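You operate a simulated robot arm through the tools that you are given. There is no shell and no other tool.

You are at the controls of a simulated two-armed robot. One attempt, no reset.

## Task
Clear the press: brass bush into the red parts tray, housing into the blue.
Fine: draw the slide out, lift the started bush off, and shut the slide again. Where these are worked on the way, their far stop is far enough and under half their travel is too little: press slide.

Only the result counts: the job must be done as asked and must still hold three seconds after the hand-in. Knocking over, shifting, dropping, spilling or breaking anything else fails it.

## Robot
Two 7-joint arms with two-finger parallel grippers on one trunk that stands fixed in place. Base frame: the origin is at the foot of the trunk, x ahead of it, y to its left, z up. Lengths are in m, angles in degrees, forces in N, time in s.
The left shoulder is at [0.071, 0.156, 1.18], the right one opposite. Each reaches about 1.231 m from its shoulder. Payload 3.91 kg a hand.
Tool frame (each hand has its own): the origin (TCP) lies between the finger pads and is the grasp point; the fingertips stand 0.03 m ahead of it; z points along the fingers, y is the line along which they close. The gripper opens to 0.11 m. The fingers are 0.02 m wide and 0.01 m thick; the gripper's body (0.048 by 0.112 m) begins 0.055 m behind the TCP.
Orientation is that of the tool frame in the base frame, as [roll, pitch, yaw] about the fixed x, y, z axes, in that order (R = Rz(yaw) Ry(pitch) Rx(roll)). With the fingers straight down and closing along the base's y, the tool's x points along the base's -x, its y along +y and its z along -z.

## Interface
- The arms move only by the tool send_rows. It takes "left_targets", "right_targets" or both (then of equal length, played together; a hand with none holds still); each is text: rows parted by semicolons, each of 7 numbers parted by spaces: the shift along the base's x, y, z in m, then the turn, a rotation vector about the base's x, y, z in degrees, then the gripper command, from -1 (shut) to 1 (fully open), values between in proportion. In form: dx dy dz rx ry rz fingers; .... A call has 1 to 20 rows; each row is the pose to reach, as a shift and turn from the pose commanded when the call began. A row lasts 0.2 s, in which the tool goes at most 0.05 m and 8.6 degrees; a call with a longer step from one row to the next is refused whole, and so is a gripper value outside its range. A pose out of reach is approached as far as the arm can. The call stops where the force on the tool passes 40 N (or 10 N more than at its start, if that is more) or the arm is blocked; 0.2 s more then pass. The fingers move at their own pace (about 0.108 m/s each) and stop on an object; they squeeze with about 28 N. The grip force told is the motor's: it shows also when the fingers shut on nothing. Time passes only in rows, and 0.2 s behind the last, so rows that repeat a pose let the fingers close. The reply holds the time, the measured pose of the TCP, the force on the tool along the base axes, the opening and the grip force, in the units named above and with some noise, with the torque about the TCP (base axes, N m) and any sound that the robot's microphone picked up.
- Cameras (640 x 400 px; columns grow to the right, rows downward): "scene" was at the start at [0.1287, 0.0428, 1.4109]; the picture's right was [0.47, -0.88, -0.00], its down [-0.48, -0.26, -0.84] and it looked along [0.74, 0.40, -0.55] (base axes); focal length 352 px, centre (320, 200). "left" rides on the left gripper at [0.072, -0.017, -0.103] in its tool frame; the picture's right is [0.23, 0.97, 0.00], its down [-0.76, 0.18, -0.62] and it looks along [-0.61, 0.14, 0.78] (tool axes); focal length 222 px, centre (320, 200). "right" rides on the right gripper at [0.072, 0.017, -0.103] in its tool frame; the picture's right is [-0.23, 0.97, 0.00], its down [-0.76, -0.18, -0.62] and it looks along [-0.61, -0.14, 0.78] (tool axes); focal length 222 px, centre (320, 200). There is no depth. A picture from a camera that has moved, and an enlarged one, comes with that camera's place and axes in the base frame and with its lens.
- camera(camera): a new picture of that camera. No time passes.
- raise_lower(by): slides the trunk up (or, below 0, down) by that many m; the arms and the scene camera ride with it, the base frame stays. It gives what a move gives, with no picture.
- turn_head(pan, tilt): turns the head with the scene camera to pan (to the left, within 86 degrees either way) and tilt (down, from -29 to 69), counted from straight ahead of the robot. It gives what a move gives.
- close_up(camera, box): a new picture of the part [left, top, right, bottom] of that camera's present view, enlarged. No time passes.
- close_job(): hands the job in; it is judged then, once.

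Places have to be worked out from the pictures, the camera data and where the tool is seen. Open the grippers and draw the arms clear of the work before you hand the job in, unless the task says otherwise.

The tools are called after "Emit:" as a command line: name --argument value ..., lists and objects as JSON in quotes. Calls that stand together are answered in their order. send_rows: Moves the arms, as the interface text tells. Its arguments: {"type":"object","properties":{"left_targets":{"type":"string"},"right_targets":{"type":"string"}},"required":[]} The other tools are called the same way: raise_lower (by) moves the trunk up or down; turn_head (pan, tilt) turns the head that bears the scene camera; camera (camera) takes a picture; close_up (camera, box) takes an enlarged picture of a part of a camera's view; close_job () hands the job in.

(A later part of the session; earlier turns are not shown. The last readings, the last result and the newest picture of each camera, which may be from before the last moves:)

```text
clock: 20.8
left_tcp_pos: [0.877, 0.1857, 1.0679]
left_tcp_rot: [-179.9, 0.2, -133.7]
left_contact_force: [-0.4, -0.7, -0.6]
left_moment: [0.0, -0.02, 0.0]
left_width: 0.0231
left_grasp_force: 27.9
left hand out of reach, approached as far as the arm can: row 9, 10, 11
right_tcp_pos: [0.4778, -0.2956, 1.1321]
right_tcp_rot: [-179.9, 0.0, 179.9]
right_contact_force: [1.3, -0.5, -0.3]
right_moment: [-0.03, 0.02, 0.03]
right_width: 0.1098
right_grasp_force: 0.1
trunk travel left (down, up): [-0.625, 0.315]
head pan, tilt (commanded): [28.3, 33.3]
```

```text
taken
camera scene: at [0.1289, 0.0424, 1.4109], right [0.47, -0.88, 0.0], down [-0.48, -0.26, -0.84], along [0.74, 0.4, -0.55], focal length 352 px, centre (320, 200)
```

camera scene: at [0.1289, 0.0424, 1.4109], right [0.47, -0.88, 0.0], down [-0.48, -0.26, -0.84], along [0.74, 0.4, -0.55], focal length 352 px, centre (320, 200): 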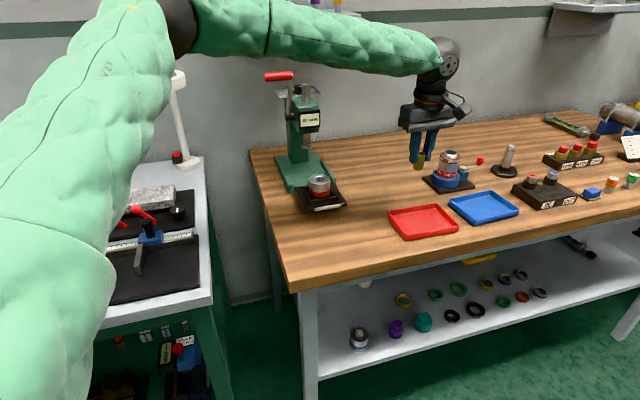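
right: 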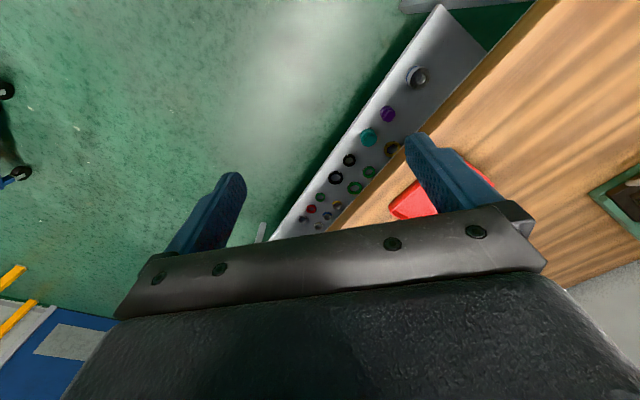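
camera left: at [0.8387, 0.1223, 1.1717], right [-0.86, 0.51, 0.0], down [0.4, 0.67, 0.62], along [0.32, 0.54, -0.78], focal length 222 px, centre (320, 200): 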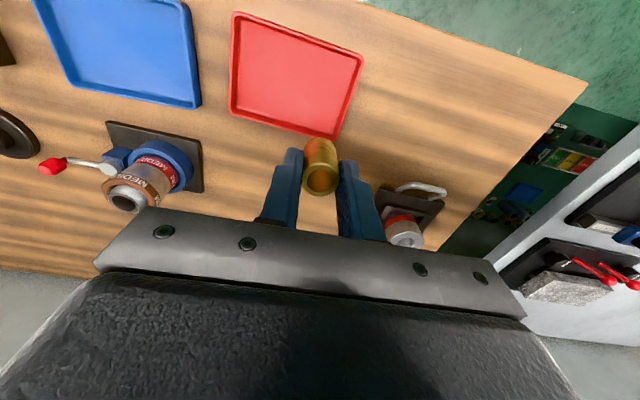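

The arm hit a joint limit in this yaw (hand now at (0.877,0.186,1.068)), not a distance limit. The bush is round, so I'll turn the hand back about −46° in yaw, which should free the wrist.

Emit:
send_rows --left_targets "0 0 0 0 0 -8 -1;0 0 0 0 0 -16 -1;0 0 0 0 0 -24 -1;0 0 0 0 0 -32 -1;0 0 0 0 0 -40 -1;0 0 0 0 0 -46 -1;0 0 0 0 0 -46 -1"

Emit:
camera --camera "left"

Emit:
camera --camera "scene"

```text
clock: 22.4
left_tcp_pos: [0.8762, 0.1869, 1.0676]
left_tcp_rot: [-179.9, 0.2, -179.7]
left_contact_force: [0.6, 0.3, -0.5]
left_moment: [-0.01, -0.02, 0.01]
left_width: 0.0232
left_grasp_force: 27.6
right_tcp_pos: [0.4761, -0.2968, 1.1329]
right_tcp_rot: [180.0, 0.0, -180.0]
right_contact_force: [-0.6, -0.1, 0.1]
right_moment: [-0.01, 0.02, -0.02]
right_width: 0.1101
right_grasp_force: 0.1
trunk travel left (down, up): [-0.625, 0.315]
head pan, tilt (commanded): [28.3, 33.3]
```

```text
taken
camera left: at [0.8047, 0.1704, 1.1712], right [-0.23, 0.97, 0.0], down [0.76, 0.18, 0.62], along [0.61, 0.14, -0.78], focal length 222 px, centre (320, 200)
```

left: 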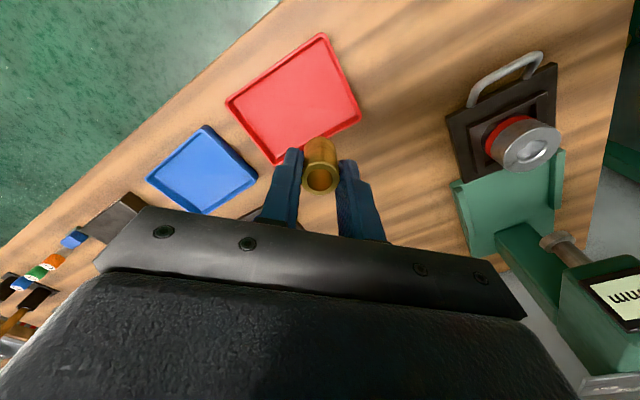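

```text
taken
camera scene: at [0.1288, 0.0425, 1.4109], right [0.47, -0.88, 0.0], down [-0.48, -0.26, -0.84], along [0.74, 0.4, -0.55], focal length 352 px, centre (320, 200)
```

scene: 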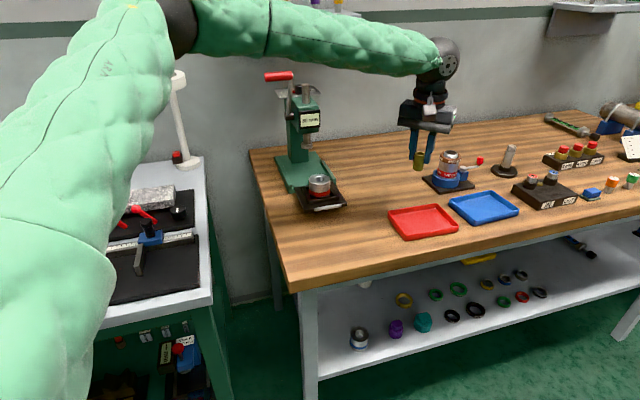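

At this yaw the hand holds the commanded point. The tray centre by this camera is (0.9015,0.160), agreeing with the scene estimate. I'll move above it.

Emit:
send_rows --left_targets "0.013 -0.014 -0.02 0 0 0 -1;0.025 -0.027 -0.05 0 0 0 -1;0.025 -0.027 -0.08 0 0 0 -1;0.025 -0.027 -0.09 0 0 0 -1"

Emit:
camera --camera "left"

Emit:
close_up --camera "scene" --box '[370, 120, 490, 250]'

```text
clock: 23.4
left_tcp_pos: [0.8622, 0.1961, 1.0006]
left_tcp_rot: [-179.9, 0.0, -179.7]
left_contact_force: [-0.2, -0.3, -0.4]
left_moment: [-0.01, 0.02, 0.04]
left_width: 0.0232
left_grasp_force: 27.9
left hand out of reach, approached as far as the arm can: row 1, 2, 3, 4
right_tcp_pos: [0.4773, -0.2963, 1.133]
right_tcp_rot: [-180.0, 0.1, 179.9]
right_contact_force: [0.7, -0.8, 0.5]
right_moment: [-0.02, 0.0, 0.0]
right_width: 0.1101
right_grasp_force: 0.0
trunk travel left (down, up): [-0.625, 0.315]
head pan, tilt (commanded): [28.3, 33.3]
```

```text
taken
camera left: at [0.7903, 0.18, 1.1042], right [-0.23, 0.97, 0.0], down [0.76, 0.18, 0.62], along [0.61, 0.14, -0.78], focal length 222 px, centre (320, 200)
```

left: 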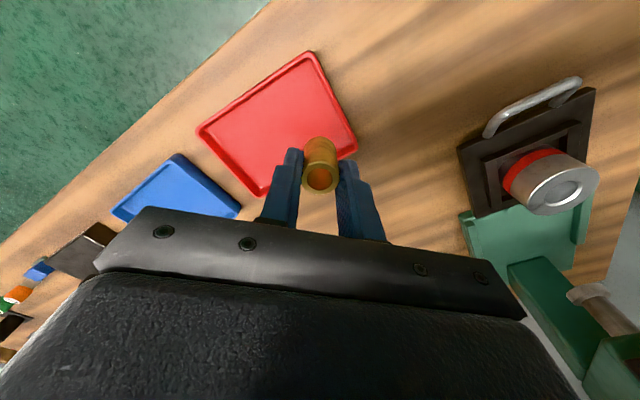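

```text
3.08 times, centred on (430, 185) of scene
camera zoom: at [0.1287, 0.0423, 1.4109], right [0.47, -0.88, 0.0], down [-0.48, -0.26, -0.84], along [0.74, 0.4, -0.55], focal length 1084 px, centre (-18, 246)
```

zoom: 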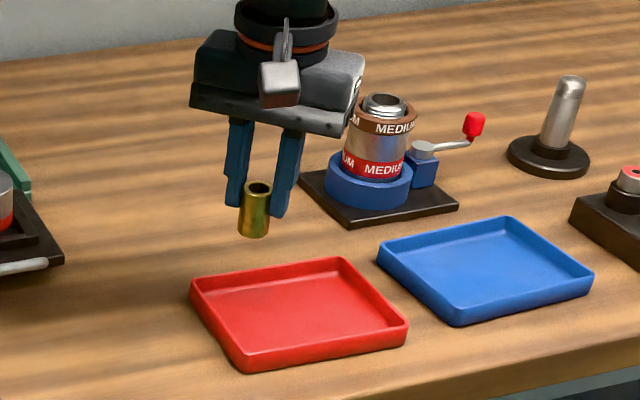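

The left arm runs into a limit here, though the point is well within length. Before choosing who delivers where, I'll test how far the right arm can go toward the blue tray at a safe height.

Emit:
send_rows --right_targets "0.04 0.023 0 0 0 0 1;0.08 0.046 0 0 0 0 1;0.12 0.069 0 0 0 0 1;0.16 0.092 0 0 0 0 1;0.2 0.115 0 0 0 0 1;0.24 0.138 0 0 0 0 1;0.28 0.161 0 0 0 0 1;0.32 0.184 0 0 0 0 1;0.36 0.207 0 0 0 0 1;0.4 0.23 0 0 0 0 1;0.44 0.253 0 0 0 0 1;0.48 0.276 0 0 0 0 1;0.52 0.299 0 0 0 0 1;0.56 0.322 0 0 0 0 1"

Emit:
camera --camera "scene"

```text
clock: 26.4
left_tcp_pos: [0.8632, 0.1979, 0.9999]
left_tcp_rot: [-179.8, 0.1, -179.6]
left_contact_force: [-0.2, -1.0, 0.2]
left_moment: [-0.02, -0.06, -0.01]
left_width: 0.0234
left_grasp_force: 28.2
right_tcp_pos: [1.0378, 0.0288, 1.1313]
right_tcp_rot: [-179.8, 0.0, 180.0]
right_contact_force: [0.5, 0.4, -0.6]
right_moment: [0.02, 0.02, 0.03]
right_width: 0.1101
right_grasp_force: 0.0
trunk travel left (down, up): [-0.625, 0.315]
head pan, tilt (commanded): [28.3, 33.3]
```

```text
taken
camera scene: at [0.1288, 0.0453, 1.4107], right [0.47, -0.88, 0.0], down [-0.48, -0.26, -0.83], along [0.74, 0.39, -0.55], focal length 352 px, centre (320, 200)
```

scene: 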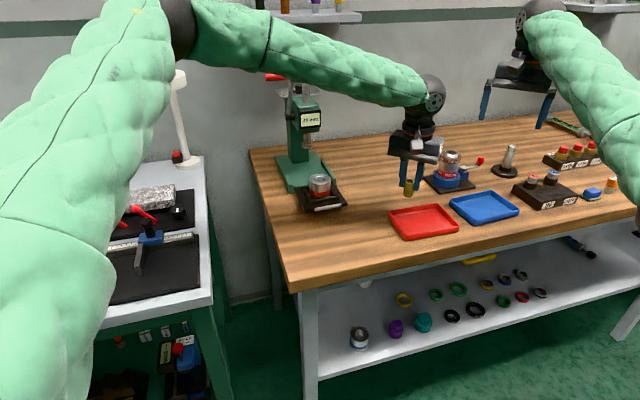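

The right arm reaches over the blue tray with ease, so the left arm's stop is due to its elbow posture. I'll draw both hands back, then send the left forward again by the mirrored route from near the body.

Emit:
send_rows --left_targets "0 0 0.03 0 0 0 -1;0 0 0.06 0 0 0 -1;-0.03 0.008 0.09 0 0 0 -1;-0.065 0.016 0.11 0 0 0 -1;-0.1 0.024 0.13 0 0 0 -1;-0.135 0.032 0.13 0 0 0 -1;-0.17 0.04 0.13 0 0 0 -1;-0.205 0.05 0.13 0 0 0 -1;-0.24 0.06 0.13 0 0 0 -1;-0.275 0.07 0.13 0 0 0 -1;-0.31 0.08 0.13 0 0 0 -1;-0.345 0.09 0.13 0 0 0 -1;-0.38 0.1 0.13 0 0 0 -1;-0.38 0.1 0.13 0 0 0 -1" --right_targets "-0.04 -0.023 0 0 0 0 1;-0.08 -0.046 0 0 0 0 1;-0.12 -0.069 0 0 0 0 1;-0.16 -0.092 0 0 0 0 1;-0.2 -0.115 0 0 0 0 1;-0.24 -0.138 0 0 0 0 1;-0.28 -0.161 0 0 0 0 1;-0.32 -0.184 0 0 0 0 1;-0.36 -0.207 0 0 0 0 1;-0.4 -0.23 0 0 0 0 1;-0.44 -0.253 0 0 0 0 1;-0.48 -0.276 0 0 0 0 1;-0.52 -0.299 0 0 0 0 1;-0.56 -0.322 0 0 0 0 1"

Emit:
camera --camera "scene"

```text
clock: 29.4
left_tcp_pos: [0.4793, 0.296, 1.1319]
left_tcp_rot: [-180.0, 0.1, -179.6]
left_contact_force: [-0.2, -0.1, -0.6]
left_moment: [0.01, -0.01, 0.02]
left_width: 0.0234
left_grasp_force: 27.3
right_tcp_pos: [0.4775, -0.2968, 1.1316]
right_tcp_rot: [179.9, 0.0, -179.9]
right_contact_force: [-0.4, 0.6, 0.8]
right_moment: [0.04, -0.01, 0.02]
right_width: 0.1099
right_grasp_force: 0.0
trunk travel left (down, up): [-0.625, 0.315]
head pan, tilt (commanded): [28.3, 33.3]
```

```text
taken
camera scene: at [0.1279, 0.0412, 1.411], right [0.48, -0.88, 0.0], down [-0.48, -0.26, -0.84], along [0.74, 0.4, -0.55], focal length 352 px, centre (320, 200)
```

scene: 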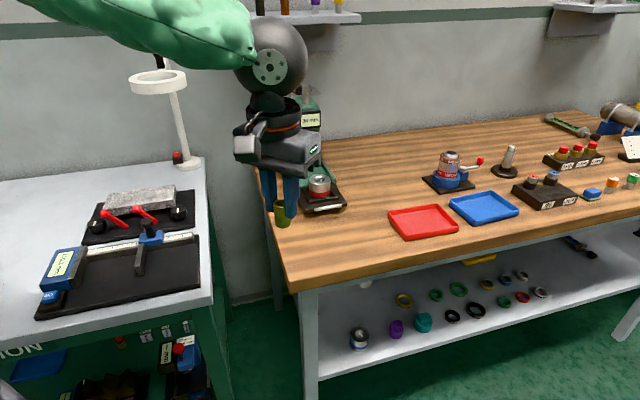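

Left hand is back at (0.479,0.296,1.132) with the bush still held. Now forward again toward above the red tray.

Emit:
send_rows --left_targets "0.038 -0.012 0 0 0 0 -1;0.076 -0.025 0 0 0 0 -1;0.115 -0.037 0 0 0 0 -1;0.153 -0.05 0 0 0 0 -1;0.192 -0.062 0 0 0 0 -1;0.23 -0.075 0 0 0 0 -1;0.269 -0.087 0 0 0 0 -1;0.307 -0.1 0 0 0 0 -1;0.345 -0.111 0 0 0 0 -1;0.384 -0.124 0 0 0 0 -1;0.422 -0.136 0 0 0 0 -1;0.422 -0.136 -0.04 0 0 0 -1"

Emit:
camera --camera "scene"

```text
clock: 32.0
left_tcp_pos: [0.8793, 0.1801, 1.0934]
left_tcp_rot: [-179.9, 0.2, -179.6]
left_contact_force: [-0.3, -0.9, -1.1]
left_moment: [0.01, -0.03, 0.02]
left_width: 0.0234
left_grasp_force: 27.9
left hand out of reach, approached as far as the arm can: row 11, 12
right_tcp_pos: [0.4794, -0.2969, 1.1328]
right_tcp_rot: [180.0, 0.0, 180.0]
right_contact_force: [-0.9, -0.9, 0.3]
right_moment: [0.0, 0.01, 0.02]
right_width: 0.11
right_grasp_force: 0.0
trunk travel left (down, up): [-0.625, 0.315]
head pan, tilt (commanded): [28.3, 33.3]
```

```text
taken
camera scene: at [0.1299, 0.0423, 1.4108], right [0.47, -0.88, 0.0], down [-0.48, -0.26, -0.83], along [0.74, 0.4, -0.55], focal length 352 px, centre (320, 200)
```

scene: 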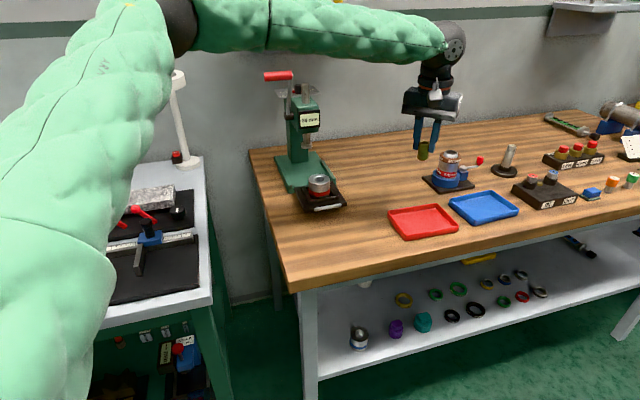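

The same limit holds, but with a higher hand relative to the shoulder the left hand is already over the red tray interior (0.879,0.180). I'll lower the whole trunk instead, in steps, so the bush comes down without losing reach.

Emit:
raise_lower --by -0.12

Emit:
camera --camera "left"

Emit:
camera --camera "scene"

```text
clock: 33.5
left_tcp_pos: [0.8784, 0.1817, 0.9748]
left_tcp_rot: [-179.8, 0.1, -179.6]
left_contact_force: [0.7, -0.8, 0.3]
left_moment: [-0.04, -0.01, -0.01]
left_width: 0.0233
left_grasp_force: 27.9
right_tcp_pos: [0.4787, -0.2968, 1.0125]
right_tcp_rot: [180.0, 0.0, 180.0]
right_contact_force: [-0.7, 0.0, -0.2]
right_moment: [0.01, -0.05, 0.0]
right_width: 0.11
right_grasp_force: 0.2
trunk travel left (down, up): [-0.505, 0.435]
head pan, tilt (commanded): [28.3, 33.3]
```

```text
taken
camera left: at [0.8061, 0.1652, 1.0789], right [-0.23, 0.97, 0.0], down [0.76, 0.18, 0.62], along [0.61, 0.14, -0.78], focal length 222 px, centre (320, 200)
```

left: 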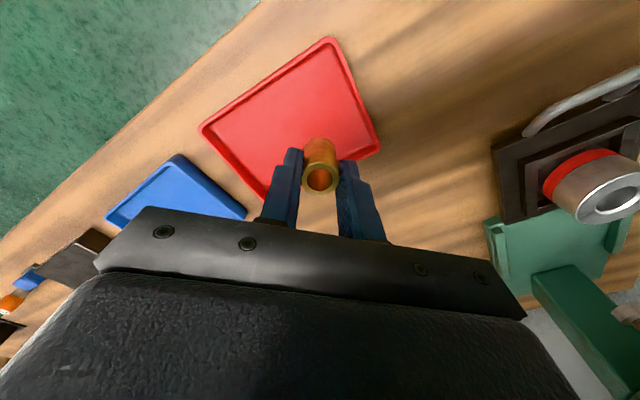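

```text
taken
camera scene: at [0.1285, 0.0425, 1.291], right [0.47, -0.88, 0.0], down [-0.48, -0.26, -0.84], along [0.74, 0.4, -0.55], focal length 352 px, centre (320, 200)
```

scene: 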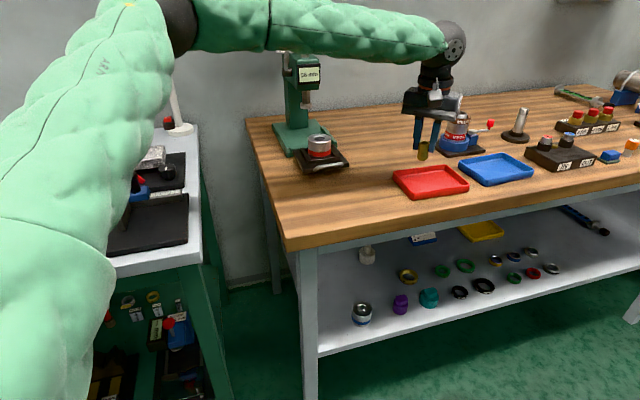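

The landing point projects inside the red tray with about 4 cm margin. I'll lower the trunk a further 55 mm so the bush bottom sits just above rim height.

Emit:
raise_lower --by -0.055

Emit:
close_up --camera "scene" --box '[370, 90, 490, 210]'

Emit:
close_up --camera "left" --box '[180, 20, 420, 220]'

```text
clock: 34.4
left_tcp_pos: [0.8783, 0.1809, 0.921]
left_tcp_rot: [-179.8, 0.2, -179.8]
left_contact_force: [1.0, 0.2, -1.2]
left_moment: [0.01, 0.02, -0.03]
left_width: 0.0235
left_grasp_force: 27.6
right_tcp_pos: [0.478, -0.2967, 0.9581]
right_tcp_rot: [180.0, 0.0, -179.9]
right_contact_force: [0.4, -0.1, -0.8]
right_moment: [-0.01, -0.05, -0.01]
right_width: 0.11
right_grasp_force: 0.0
trunk travel left (down, up): [-0.45, 0.49]
head pan, tilt (commanded): [28.3, 33.3]
```

```text
3.33 times, centred on (430, 150) of scene
camera zoom: at [0.1283, 0.0425, 1.2361], right [0.47, -0.88, 0.0], down [-0.48, -0.26, -0.84], along [0.74, 0.4, -0.55], focal length 1174 px, centre (-47, 367)
```

zoom: 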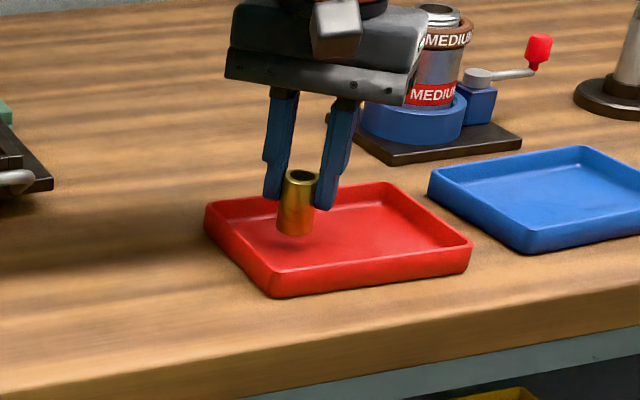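

```text
2.00 times, centred on (300, 120) of left
camera zoom: at [0.8059, 0.1652, 1.0241], right [-0.23, 0.97, 0.0], down [0.76, 0.18, 0.62], along [0.61, 0.14, -0.78], focal length 444 px, centre (360, 360)
```

zoom: 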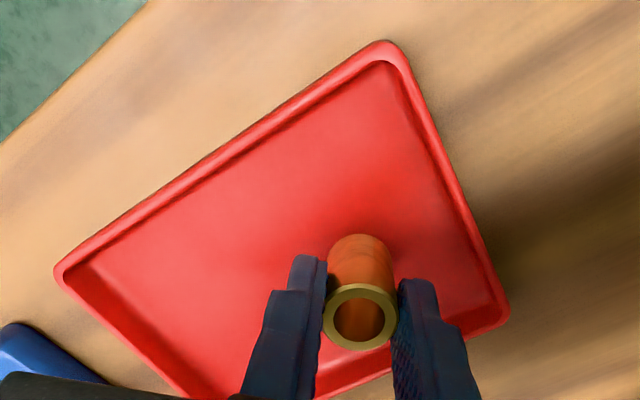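

The bush hangs ~18 mm above the tray floor, well inside. I'll lower 14 mm by arm, then feel for contact.

Emit:
send_rows --left_targets "0 0 -0.005 0 0 0 -1;0 0 -0.01 0 0 0 -1;0 0 -0.014 0 0 0 -1;0 0 -0.014 0 0 0 -1"

Emit:
close_up --camera "scene" --box '[390, 110, 470, 190]'

```text
clock: 35.4
left_tcp_pos: [0.8768, 0.1815, 0.9059]
left_tcp_rot: [-179.8, 0.1, -179.7]
left_contact_force: [0.8, -0.1, -0.4]
left_moment: [0.01, -0.02, 0.01]
left_width: 0.023
left_grasp_force: 28.1
right_tcp_pos: [0.4794, -0.2955, 0.9581]
right_tcp_rot: [-180.0, 0.1, -180.0]
right_contact_force: [-1.1, -1.6, -0.7]
right_moment: [0.01, -0.01, 0.01]
right_width: 0.1099
right_grasp_force: 0.1
trunk travel left (down, up): [-0.45, 0.49]
head pan, tilt (commanded): [28.3, 33.3]
```

```text
5.00 times, centred on (430, 150) of scene
camera zoom: at [0.1288, 0.0424, 1.2359], right [0.47, -0.88, 0.0], down [-0.48, -0.26, -0.84], along [0.74, 0.4, -0.55], focal length 1762 px, centre (-230, 450)
```

zoom: 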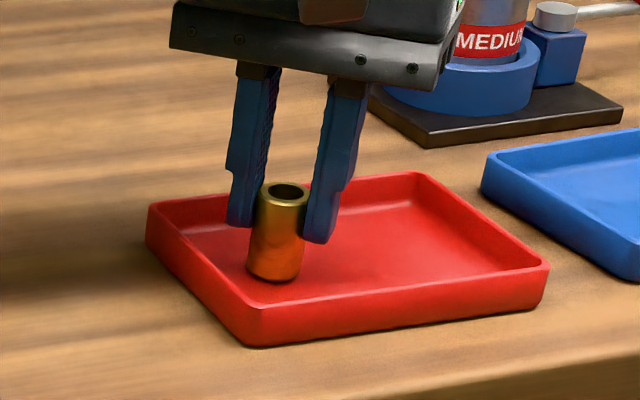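

Nearly down. I'll lower 2 mm at a time and watch the force.

Emit:
send_rows --left_targets "0 0 -0.001 0 0 0 -1;0 0 -0.002 0 0 0 -1;0 0 -0.003 0 0 0 -1"

Emit:
close_up --camera "scene" --box '[390, 110, 470, 190]'

```text
clock: 36.2
left_tcp_pos: [0.8778, 0.1824, 0.9053]
left_tcp_rot: [-179.8, 0.2, -179.6]
left_contact_force: [3.2, -1.0, 7.8]
left_moment: [0.0, -0.12, -0.01]
left_width: 0.0233
left_grasp_force: 27.5
right_tcp_pos: [0.4786, -0.2961, 0.9587]
right_tcp_rot: [-180.0, 0.0, -180.0]
right_contact_force: [0.0, 0.2, -0.4]
right_moment: [0.0, 0.0, 0.0]
right_width: 0.11
right_grasp_force: 0.0
trunk travel left (down, up): [-0.45, 0.49]
head pan, tilt (commanded): [28.3, 33.3]
```

```text
5.00 times, centred on (430, 150) of scene
camera zoom: at [0.1283, 0.0423, 1.2361], right [0.47, -0.88, 0.0], down [-0.48, -0.26, -0.84], along [0.74, 0.4, -0.55], focal length 1762 px, centre (-230, 450)
```

zoom: 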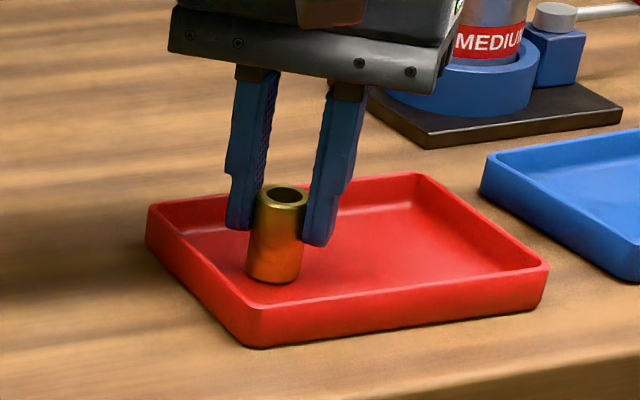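

Contact at ~8 N: the bush stands on the tray floor. I'll open the fingers part-way and rise straight up.

Emit:
send_rows --left_targets "0 0 0 0 0 0 -0.4;0 0 0 0 0 0 -0.1;0 0 0 0 0 0 -0.1;0 0 0.02 0 0 0 -0.1;0 0 0.05 0 0 0 -0.1;0 0 0.09 0 0 0 -0.1;0 0 0.13 0 0 0 -0.1"

Emit:
close_up --camera "scene" --box '[370, 90, 490, 210]'

```text
clock: 37.8
left_tcp_pos: [0.8787, 0.1806, 1.0324]
left_tcp_rot: [-179.8, 0.1, -179.7]
left_contact_force: [-1.0, 0.1, -0.7]
left_moment: [0.0, -0.01, 0.04]
left_width: 0.0495
left_grasp_force: 0.1
right_tcp_pos: [0.4789, -0.2965, 0.9581]
right_tcp_rot: [-180.0, -0.1, -179.9]
right_contact_force: [-0.1, -0.3, 0.3]
right_moment: [0.04, 0.0, 0.04]
right_width: 0.1099
right_grasp_force: 0.1
trunk travel left (down, up): [-0.45, 0.49]
head pan, tilt (commanded): [28.3, 33.3]
```

```text
3.33 times, centred on (430, 150) of scene
camera zoom: at [0.1285, 0.0424, 1.2359], right [0.47, -0.88, 0.0], down [-0.48, -0.26, -0.84], along [0.74, 0.4, -0.55], focal length 1174 px, centre (-47, 367)
```

zoom: 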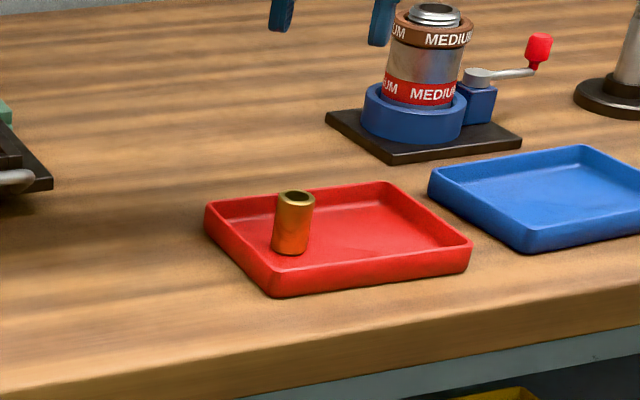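

The bush stands in the red tray. Next I'll retract the left hand to the far left-front, out of the way, and test whether the right arm (elbow-down posture) can reach the housing.

Emit:
send_rows --left_targets "-0.033 0.02 0.02 0 0 0 1;-0.066 0.045 0.04 0 0 0 1;-0.1 0.07 0.06 0 0 0 1;-0.133 0.1 0.07 0 0 0 1;-0.166 0.13 0.07 0 0 0 1;-0.2 0.16 0.07 0 0 0 1;-0.233 0.19 0.07 0 0 0 1;-0.266 0.22 0.07 0 0 0 1;-0.3 0.25 0.07 0 0 0 1;-0.333 0.28 0.07 0 0 0 1;-0.366 0.31 0.07 0 0 0 1;-0.4 0.34 0.07 0 0 0 1;-0.43 0.37 0.07 0 0 0 1;-0.455 0.395 0.07 0 0 0 1" --right_targets "0 0 0.02 0 0 0 1;0 0 0.04 0 0 0 1;0 0 0.06 0 0 0 1;0 0 0.08 0 0 0 1;0 0 0.08 0 0 0 1;0 0 0.08 0 0 0 1;0 0 0.08 0 0 0 1;0 0 0.08 0 0 0 1;0 0 0.08 0 0 0 1;0 0 0.08 0 0 0 1;0 0 0.08 0 0 0 1;0 0 0.08 0 0 0 1;0 0 0.08 0 0 0 1;0 0 0.08 0 0 0 1"

Emit:
camera --camera "scene"

```text
clock: 40.8
left_tcp_pos: [0.421, 0.5751, 1.105]
left_tcp_rot: [-179.8, 0.2, -179.7]
left_contact_force: [-0.4, -0.2, 1.6]
left_moment: [0.02, -0.11, 0.03]
left_width: 0.1099
left_grasp_force: 0.0
right_tcp_pos: [0.4759, -0.2977, 1.0385]
right_tcp_rot: [179.9, 0.1, 179.8]
right_contact_force: [-0.5, -1.2, 0.4]
right_moment: [0.0, -0.02, 0.0]
right_width: 0.11
right_grasp_force: 0.1
trunk travel left (down, up): [-0.45, 0.49]
head pan, tilt (commanded): [28.3, 33.3]
```

```text
taken
camera scene: at [0.1253, 0.0411, 1.2365], right [0.47, -0.88, 0.0], down [-0.48, -0.26, -0.84], along [0.74, 0.4, -0.55], focal length 352 px, centre (320, 200)
```

scene: 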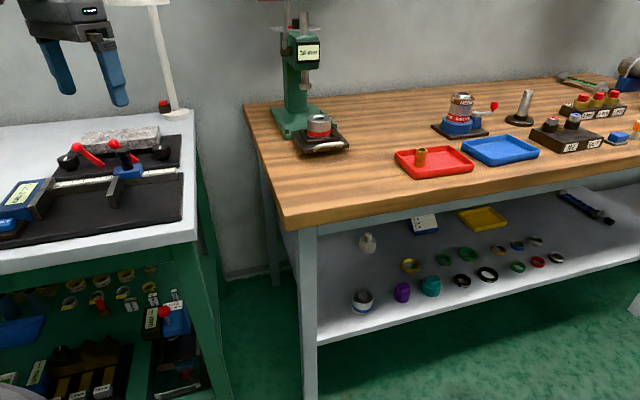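

The left hand is clear. Now I send the right hand in steps toward the housing at z≈1.04, turning it to +45° on the way.

Emit:
send_rows --right_targets "0.022 0.035 0 0 0 3 1;0.044 0.07 0 0 0 6 1;0.066 0.105 0 0 0 9 1;0.088 0.14 0 0 0 12 1;0.11 0.175 0 0 0 15 1;0.132 0.21 0 0 0 18 1;0.154 0.245 0 0 0 21 1;0.176 0.28 0 0 0 24 1;0.198 0.315 0 0 0 27 1;0.22 0.35 0 0 0 30 1;0.242 0.385 0 0 0 33 1;0.264 0.42 0 0 0 36 1;0.286 0.455 0 0 0 39 1;0.308 0.49 0 0 0 42 1;0.33 0.525 0 0 0 45 1"

Emit:
camera --camera "scene"

Emit:
camera --camera "right"

```text
clock: 44.0
left_tcp_pos: [0.4241, 0.5778, 1.1021]
left_tcp_rot: [-179.7, 0.1, -179.7]
left_contact_force: [0.0, -0.1, -0.7]
left_moment: [-0.02, 0.01, -0.01]
left_width: 0.11
left_grasp_force: 0.0
right_tcp_pos: [0.8093, 0.2303, 1.037]
right_tcp_rot: [-179.9, -0.1, -135.0]
right_contact_force: [-0.3, -0.2, 0.6]
right_moment: [0.0, 0.07, 0.02]
right_width: 0.1102
right_grasp_force: 0.2
trunk travel left (down, up): [-0.45, 0.49]
head pan, tilt (commanded): [28.3, 33.3]
```

```text
taken
camera scene: at [0.1287, 0.0442, 1.2358], right [0.47, -0.88, 0.0], down [-0.48, -0.26, -0.83], along [0.74, 0.39, -0.55], focal length 352 px, centre (320, 200)
```

scene: 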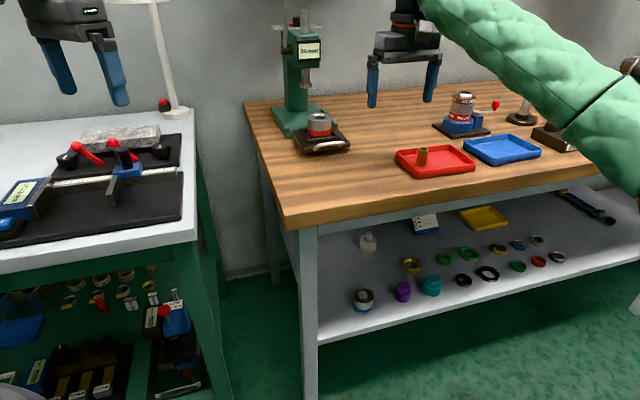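

```text
taken
camera right: at [0.7456, 0.1921, 1.1409], right [-0.53, 0.85, 0.0], down [0.66, 0.41, 0.62], along [0.53, 0.33, -0.78], focal length 222 px, centre (320, 200)
```

right: 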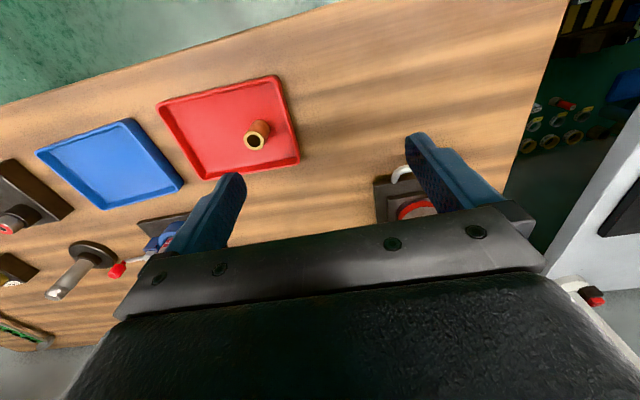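

The right arm is coming along well. I'll continue to directly above the housing.

Emit:
send_rows --right_targets "0.009 0.035 0 0 0 0 1;0.018 0.07 0 0 0 0 1;0.027 0.105 0 0 0 0 1;0.036 0.14 0 0 0 0 1;0.044 0.175 0 0 0 0 1;0.052 0.208 0 0 0 0 1;0.052 0.208 0 0 0 0 1"

Emit:
camera --camera "scene"

Emit:
camera --camera "right"

```text
clock: 45.6
left_tcp_pos: [0.4224, 0.5773, 1.1034]
left_tcp_rot: [-179.8, 0.2, -179.7]
left_contact_force: [-0.1, 0.1, -0.2]
left_moment: [0.0, 0.01, 0.01]
left_width: 0.11
left_grasp_force: 0.1
right_tcp_pos: [0.8219, 0.4076, 1.0261]
right_tcp_rot: [-179.9, 0.0, -135.0]
right_contact_force: [-0.7, 1.1, -0.3]
right_moment: [0.0, 0.0, -0.02]
right_width: 0.1101
right_grasp_force: 0.0
right hand out of reach, approached as far as the arm can: row 5, 6, 7
trunk travel left (down, up): [-0.45, 0.49]
head pan, tilt (commanded): [28.3, 33.3]
```

```text
taken
camera scene: at [0.1265, 0.0443, 1.2361], right [0.47, -0.88, 0.0], down [-0.48, -0.26, -0.84], along [0.74, 0.4, -0.55], focal length 352 px, centre (320, 200)
```

scene: 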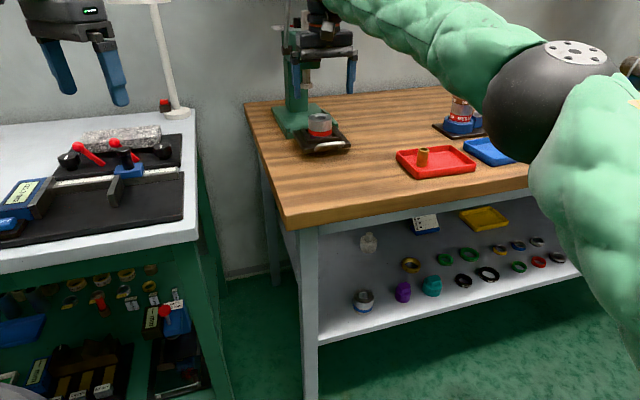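

```text
taken
camera right: at [0.7582, 0.3697, 1.1302], right [-0.53, 0.85, 0.0], down [0.66, 0.41, 0.62], along [0.53, 0.33, -0.78], focal length 222 px, centre (320, 200)
```

right: 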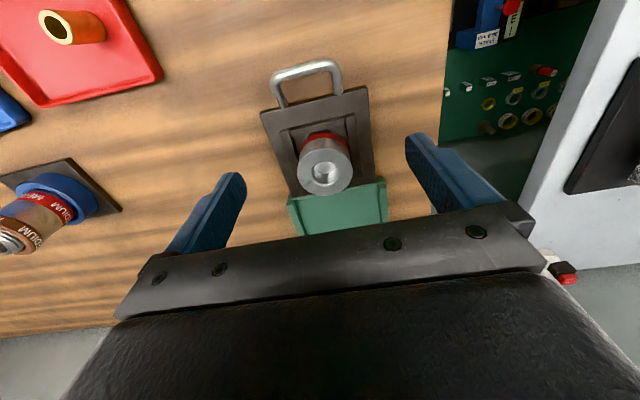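

The right hand stops ~5 cm short (0.822,0.408) near full stretch. Tilting the hand 12° about its closing axis (tips toward the press) shortens the wrist's reach and doesn't affect a parallel grip on the upright housing, so I'll tilt while moving above it.

Emit:
send_rows --right_targets "0 0 0 4 -4 0 1;0.01 0.008 0 8.5 -8.5 0 1;0.025 0.02 -0.01 8.5 -8.5 0 1;0.0397 0.0313 -0.03 8.5 -8.5 0 1;0.0397 0.0313 -0.03 8.5 -8.5 0 1"

Emit:
camera --camera "right"

Emit:
close_up --camera "scene" --box '[270, 50, 390, 170]'

```text
clock: 46.8
left_tcp_pos: [0.4241, 0.5764, 1.102]
left_tcp_rot: [-179.8, 0.1, -179.7]
left_contact_force: [0.7, 0.9, -0.1]
left_moment: [-0.02, 0.0, 0.03]
left_width: 0.1101
left_grasp_force: 0.0
right_tcp_pos: [0.86, 0.4324, 1.0024]
right_tcp_rot: [-180.0, 12.0, -135.0]
right_contact_force: [0.7, 0.0, -0.5]
right_moment: [0.01, -0.03, -0.01]
right_width: 0.1099
right_grasp_force: 0.0
right hand out of reach, approached as far as the arm can: row 4, 5
trunk travel left (down, up): [-0.45, 0.49]
head pan, tilt (commanded): [28.3, 33.3]
```

```text
taken
camera right: at [0.7814, 0.3806, 1.0885], right [-0.53, 0.85, 0.05], down [0.56, 0.31, 0.77], along [0.64, 0.43, -0.64], focal length 222 px, centre (320, 200)
```

right: 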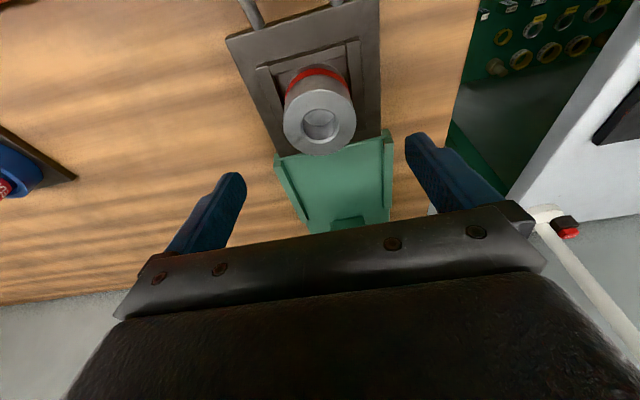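

```text
3.33 times, centred on (330, 110) of scene
camera zoom: at [0.1288, 0.0434, 1.2358], right [0.47, -0.88, 0.0], down [-0.48, -0.26, -0.84], along [0.74, 0.4, -0.55], focal length 1174 px, centre (287, 500)
```

zoom: 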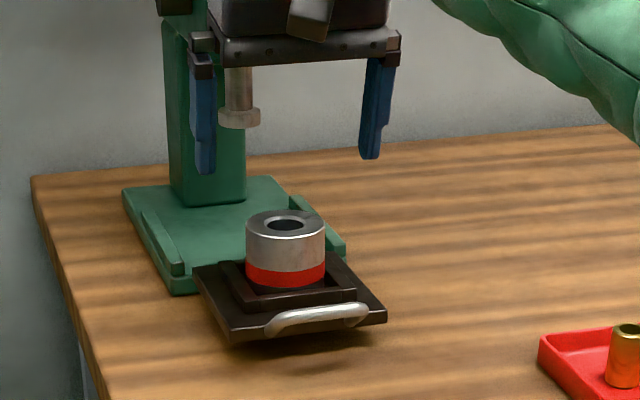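

The tilted right hand is over the housing to within ~6 mm, and lower down it gains reach. Camera ray gives the housing centre (0.859,0.436), matching. I'll descend with open fingers to z≈0.95 and check.

Emit:
send_rows --right_targets "0 0.002 -0.015 0 0 0 1;0.0005 0.004 -0.03 0 0 0 1;0.001 0.005 -0.045 0 0 0 1;0.001 0.006 -0.052 0 0 0 1;0.001 0.006 -0.052 0 0 0 1"

Emit:
camera --camera "right"

Emit:
close_up --camera "scene" --box '[270, 50, 390, 170]'

```text
clock: 48.0
left_tcp_pos: [0.4247, 0.5759, 1.1019]
left_tcp_rot: [-179.8, 0.1, -179.6]
left_contact_force: [0.6, -0.5, -0.1]
left_moment: [0.01, 0.0, 0.02]
left_width: 0.1099
left_grasp_force: 0.0
right_tcp_pos: [0.8595, 0.4381, 0.9501]
right_tcp_rot: [-180.0, 12.1, -135.0]
right_contact_force: [-0.1, -0.6, -0.3]
right_moment: [-0.03, 0.0, -0.02]
right_width: 0.1098
right_grasp_force: 0.1
trunk travel left (down, up): [-0.45, 0.49]
head pan, tilt (commanded): [28.3, 33.3]
```

```text
taken
camera right: at [0.7818, 0.3862, 1.0364], right [-0.53, 0.85, 0.05], down [0.56, 0.31, 0.77], along [0.63, 0.43, -0.64], focal length 222 px, centre (320, 200)
```

right: 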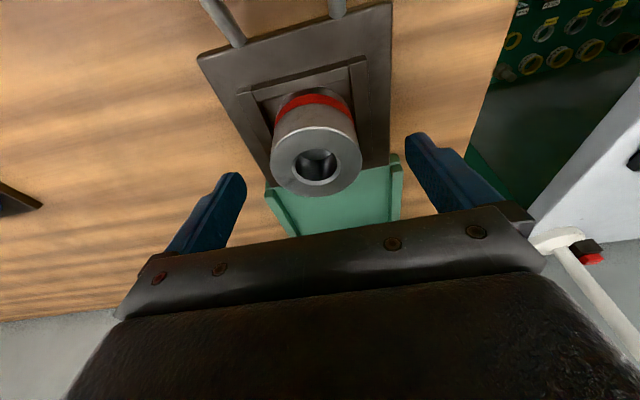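

```text
3.33 times, centred on (330, 110) of scene
camera zoom: at [0.1286, 0.0431, 1.2359], right [0.47, -0.88, 0.0], down [-0.48, -0.26, -0.84], along [0.74, 0.4, -0.55], focal length 1174 px, centre (287, 500)
```

zoom: 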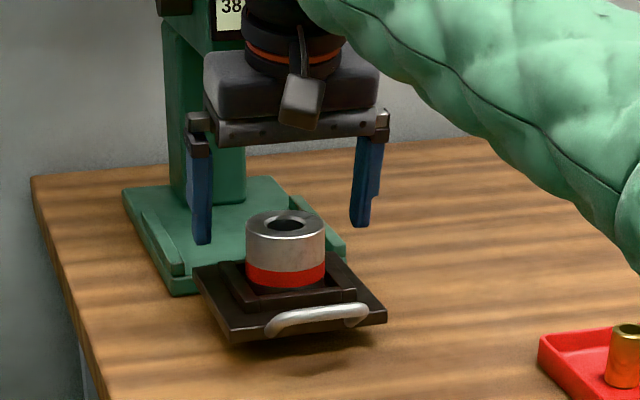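

Centring is within ~1–3 mm. I'll lower 19 mm (tips ~7 mm above the nest frame) and close on the housing.

Emit:
send_rows --right_targets "0.0005 0 -0.01 0 0 0 1;0.0005 0 -0.019 0 0 0 1;0.0005 0 -0.019 0 0 0 0.5;0.0005 0 -0.019 0 0 0 -1;0.0005 0 -0.019 0 0 0 -1;0.0005 0 -0.019 0 0 0 -1"

Emit:
camera --camera "right"

Emit:
close_up --camera "scene" --box '[280, 80, 380, 170]'

```text
clock: 49.4
left_tcp_pos: [0.4253, 0.576, 1.1036]
left_tcp_rot: [-179.8, 0.1, -179.8]
left_contact_force: [0.3, 0.6, -0.4]
left_moment: [0.04, 0.01, 0.02]
left_width: 0.1101
left_grasp_force: 0.1
right_tcp_pos: [0.8597, 0.437, 0.9303]
right_tcp_rot: [180.0, 12.1, -135.0]
right_contact_force: [-1.3, -0.7, 1.2]
right_moment: [-0.07, 0.07, 0.02]
right_width: 0.0587
right_grasp_force: 28.1
trunk travel left (down, up): [-0.45, 0.49]
head pan, tilt (commanded): [28.3, 33.3]
```

```text
taken
camera right: at [0.7819, 0.3858, 1.0172], right [-0.53, 0.85, 0.05], down [0.56, 0.31, 0.77], along [0.63, 0.43, -0.64], focal length 222 px, centre (320, 200)
```

right: 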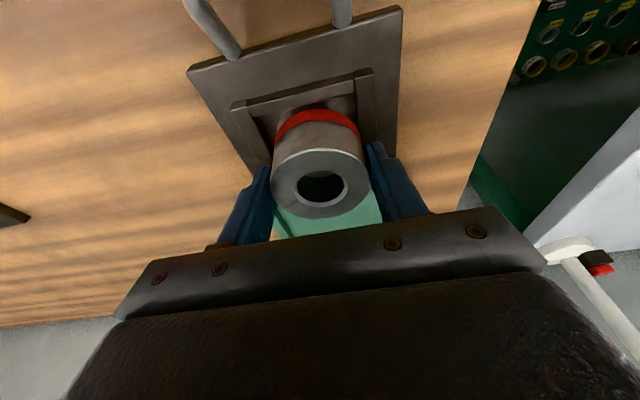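

```text
4.44 times, centred on (330, 125) of scene
camera zoom: at [0.1285, 0.043, 1.2359], right [0.47, -0.88, 0.0], down [-0.48, -0.26, -0.84], along [0.74, 0.4, -0.55], focal length 1566 px, centre (276, 533)
```

zoom: 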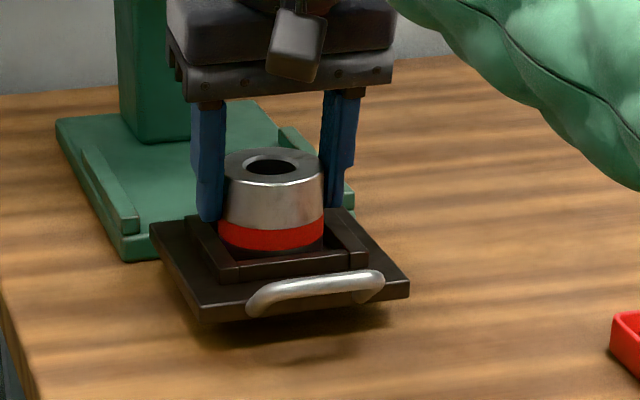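

Housing gripped at 58.7 mm with almost no side load. I'll lift it slowly 15 mm and check.

Emit:
send_rows --right_targets "0 0 0.003 0 0 0 -1;0 0 0.007 0 0 0 -1;0 0 0.011 0 0 0 -1;0 0 0.015 0 0 0 -1"

Emit:
close_up --camera "scene" --box '[280, 80, 380, 170]'

```text
clock: 50.4
left_tcp_pos: [0.4249, 0.5761, 1.1033]
left_tcp_rot: [-179.8, 0.1, -179.7]
left_contact_force: [-0.4, 0.5, -0.4]
left_moment: [0.01, -0.02, 0.01]
left_width: 0.11
left_grasp_force: 0.0
right_tcp_pos: [0.8597, 0.4389, 0.9458]
right_tcp_rot: [-180.0, 12.0, -135.0]
right_contact_force: [0.3, -0.7, -2.9]
right_moment: [-0.03, 0.04, -0.01]
right_width: 0.0588
right_grasp_force: 28.4
trunk travel left (down, up): [-0.45, 0.49]
head pan, tilt (commanded): [28.3, 33.3]
```

```text
4.44 times, centred on (330, 125) of scene
camera zoom: at [0.1287, 0.0432, 1.2359], right [0.47, -0.88, 0.0], down [-0.48, -0.26, -0.84], along [0.74, 0.4, -0.55], focal length 1566 px, centre (276, 533)
```

zoom: 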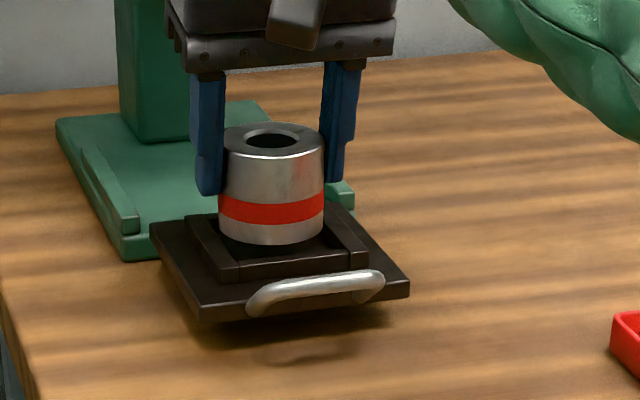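

The housing (≈2.9 N) is up, bottom about 49 mm below the TCP. I'll raise it while swinging back over the free table, then across to above the blue tray at z≈1.06, turning yaw about vertical by −30°.

Emit:
send_rows --right_targets "0 0 0.012 0 0 0 -1;0 0 0.025 0 0 0 -1;-0.008 -0.03 0.04 0 0 0 -1;-0.015 -0.065 0.055 0 0 -3 -1;-0.02 -0.1 0.075 0 0 -6 -1;-0.022 -0.14 0.095 0 0 -9 -1;-0.02 -0.175 0.11 0 0 -12 -1;-0.012 -0.21 0.115 0 0 -15 -1;0 -0.245 0.115 0 0 -18 -1;0.02 -0.275 0.115 0 0 -21 -1;0.045 -0.305 0.115 0 0 -24 -1;0.075 -0.33 0.115 0 0 -27 -1;0.105 -0.355 0.115 0 0 -30 -1;0.135 -0.38 0.115 0 0 -30 -1;0.16 -0.4 0.115 0 0 -30 -1;0.18 -0.413 0.115 0 0 -30 -1;0.18 -0.413 0.115 0 0 -30 -1"

Emit:
camera --camera "scene"

Emit:
camera --camera "right"

```text
clock: 54.0
left_tcp_pos: [0.4225, 0.5762, 1.101]
left_tcp_rot: [-179.9, 0.2, -179.7]
left_contact_force: [-1.0, 0.4, 0.1]
left_moment: [-0.03, 0.0, 0.03]
left_width: 0.1097
left_grasp_force: 0.1
right_tcp_pos: [1.0405, 0.024, 1.0598]
right_tcp_rot: [-179.9, 12.1, -165.0]
right_contact_force: [0.0, 0.3, -2.5]
right_moment: [0.02, 0.01, 0.03]
right_width: 0.0588
right_grasp_force: 27.5
trunk travel left (down, up): [-0.45, 0.49]
head pan, tilt (commanded): [28.3, 33.3]
```

```text
taken
camera scene: at [0.1289, 0.043, 1.2358], right [0.47, -0.88, 0.0], down [-0.48, -0.26, -0.84], along [0.74, 0.4, -0.55], focal length 352 px, centre (320, 200)
```

scene: 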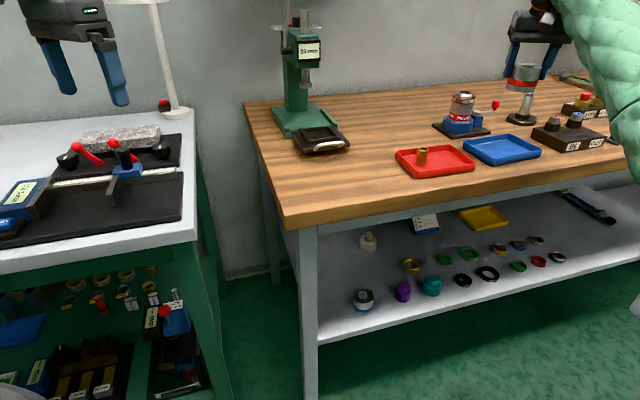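

```text
taken
camera right: at [0.9466, 0.0182, 1.1459], right [-0.04, 1.0, 0.05], down [0.64, -0.01, 0.77], along [0.77, 0.06, -0.64], focal length 222 px, centre (320, 200)
```

right: 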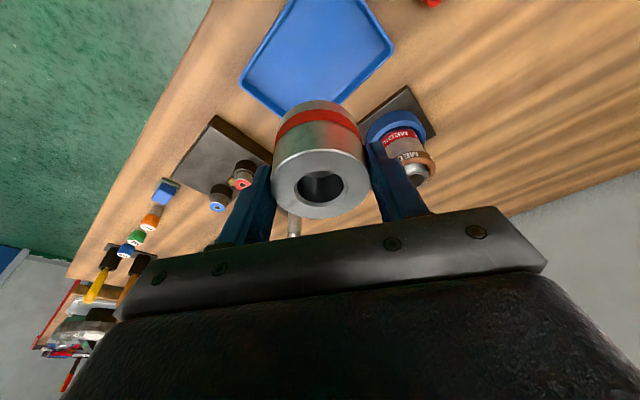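

Above the blue tray: this camera's corner rays put the tray centre at (1.040,0.027), right under the hand. I'll lower 14 cm to just above the floor.

Emit:
send_rows --right_targets "0 0.002 -0.035 0 0 0 -1;0 0.002 -0.07 0 0 0 -1;0 0.002 -0.1 0 0 0 -1;0 0.002 -0.125 0 0 0 -1;0 0.002 -0.14 0 0 0 -1;0 0.002 -0.14 0 0 0 -1"

Emit:
close_up --camera "scene" --box '[430, 60, 570, 180]'

Emit:
camera --camera "right"

```text
clock: 55.4
left_tcp_pos: [0.4241, 0.5748, 1.1031]
left_tcp_rot: [-179.7, 0.1, -179.7]
left_contact_force: [-0.1, 0.6, 0.2]
left_moment: [0.0, 0.02, -0.01]
left_width: 0.1097
left_grasp_force: 0.1
right_tcp_pos: [1.0405, 0.0275, 0.9205]
right_tcp_rot: [180.0, 12.0, -164.9]
right_contact_force: [-0.3, 0.1, -3.0]
right_moment: [0.03, 0.01, -0.01]
right_width: 0.0587
right_grasp_force: 27.9
trunk travel left (down, up): [-0.45, 0.49]
head pan, tilt (commanded): [28.3, 33.3]
```

```text
3.33 times, centred on (500, 120) of scene
camera zoom: at [0.1287, 0.0429, 1.2359], right [0.47, -0.88, 0.0], down [-0.48, -0.26, -0.84], along [0.74, 0.4, -0.55], focal length 1174 px, centre (-280, 467)
```

zoom: 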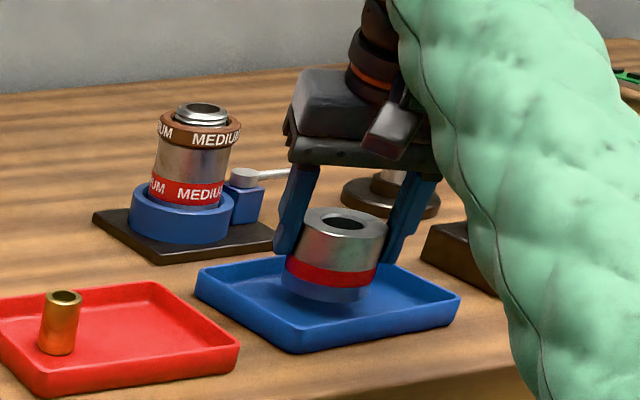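

```text
taken
camera right: at [0.9462, 0.0208, 1.007], right [-0.04, 1.0, 0.05], down [0.64, -0.01, 0.77], along [0.77, 0.06, -0.64], focal length 222 px, centre (320, 200)
```

right: 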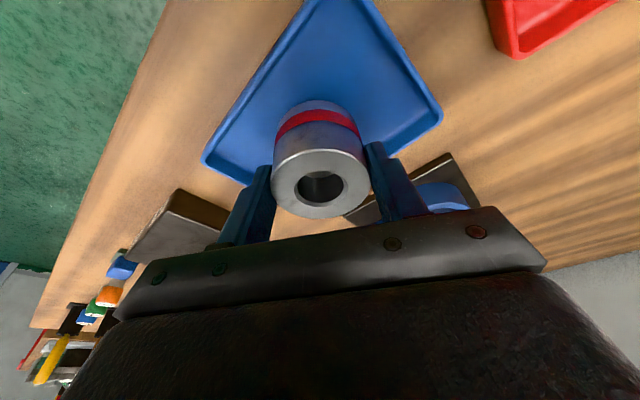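

The housing is centred over the tray about 16 mm up. I'll lower 12 mm and then feel for the floor.

Emit:
send_rows --right_targets "0 0 -0.004 0 0 0 -1;0 0 -0.008 0 0 0 -1;0 0 -0.011 0 0 0 -1;0 0 -0.011 0 0 0 -1"

Emit:
close_up --camera "scene" --box '[470, 90, 550, 170]'

```text
clock: 56.4
left_tcp_pos: [0.4229, 0.5761, 1.1023]
left_tcp_rot: [-179.8, 0.2, -179.7]
left_contact_force: [0.6, -0.7, 0.5]
left_moment: [0.02, -0.03, 0.02]
left_width: 0.1101
left_grasp_force: 0.1
right_tcp_pos: [1.04, 0.0273, 0.9106]
right_tcp_rot: [-179.9, 11.9, -165.1]
right_contact_force: [0.5, 0.1, -2.3]
right_moment: [0.0, 0.03, 0.0]
right_width: 0.0588
right_grasp_force: 28.0
trunk travel left (down, up): [-0.45, 0.49]
head pan, tilt (commanded): [28.3, 33.3]
```

```text
5.00 times, centred on (510, 130) of scene
camera zoom: at [0.1289, 0.0429, 1.2359], right [0.47, -0.88, 0.0], down [-0.48, -0.26, -0.84], along [0.74, 0.4, -0.55], focal length 1762 px, centre (-630, 550)
```

zoom: 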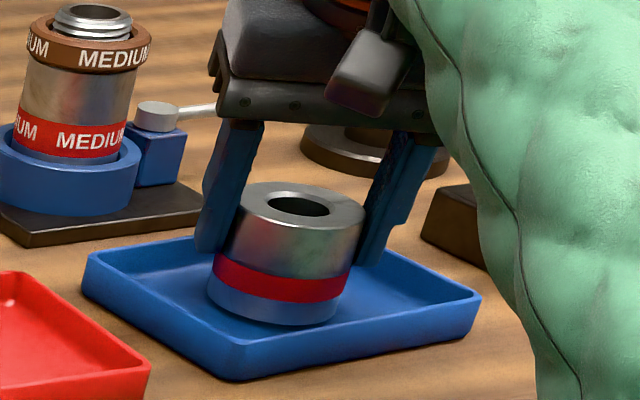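

The apparent lean equals the perspective of this view, so it is upright. I'll lower in 1 mm steps until contact.

Emit:
send_rows --right_targets "0 0 -0.0015 0 0 0 -1;0 0 -0.003 0 0 0 -1;0 0 -0.004 0 0 0 -1"

```text
clock: 57.2
left_tcp_pos: [0.425, 0.5758, 1.1034]
left_tcp_rot: [-179.7, 0.1, -179.7]
left_contact_force: [0.5, -0.9, 0.5]
left_moment: [0.02, -0.01, -0.03]
left_width: 0.11
left_grasp_force: 0.0
right_tcp_pos: [1.0408, 0.0263, 0.9068]
right_tcp_rot: [180.0, 12.1, -165.0]
right_contact_force: [-0.2, -0.1, -1.6]
right_moment: [0.0, -0.05, 0.0]
right_width: 0.0589
right_grasp_force: 27.6
trunk travel left (down, up): [-0.45, 0.49]
head pan, tilt (commanded): [28.3, 33.3]
```

Still hanging (−1.6 N); another few millimetres down.

Emit:
send_rows --right_targets "0 0 -0.001 0 0 0 -1;0 0 -0.002 0 0 0 -1;0 0 -0.003 0 0 0 -1"

Emit:
close_up --camera "scene" --box '[470, 90, 550, 170]'

```text
clock: 58.0
left_tcp_pos: [0.4225, 0.5759, 1.103]
left_tcp_rot: [-179.8, 0.3, -179.7]
left_contact_force: [0.1, -0.5, 0.3]
left_moment: [-0.02, 0.03, 0.0]
left_width: 0.11
left_grasp_force: 0.0
right_tcp_pos: [1.0395, 0.0268, 0.9071]
right_tcp_rot: [-179.9, 12.2, -165.1]
right_contact_force: [6.2, -0.8, 17.3]
right_moment: [0.11, -0.02, -0.06]
right_width: 0.0586
right_grasp_force: 28.0
trunk travel left (down, up): [-0.45, 0.49]
head pan, tilt (commanded): [28.3, 33.3]
```

```text
5.00 times, centred on (510, 130) of scene
camera zoom: at [0.1276, 0.0428, 1.2363], right [0.47, -0.88, 0.0], down [-0.48, -0.26, -0.84], along [0.74, 0.4, -0.55], focal length 1762 px, centre (-630, 550)
```

zoom: 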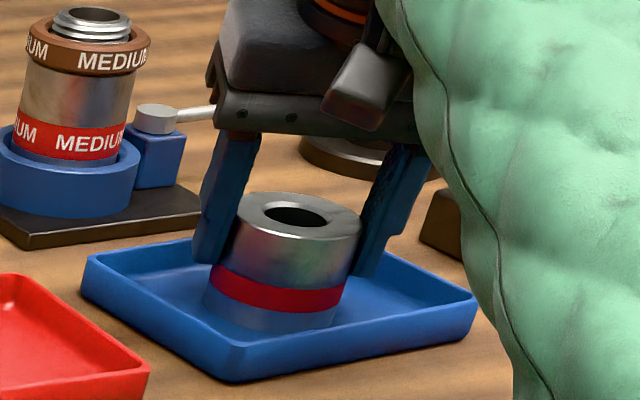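

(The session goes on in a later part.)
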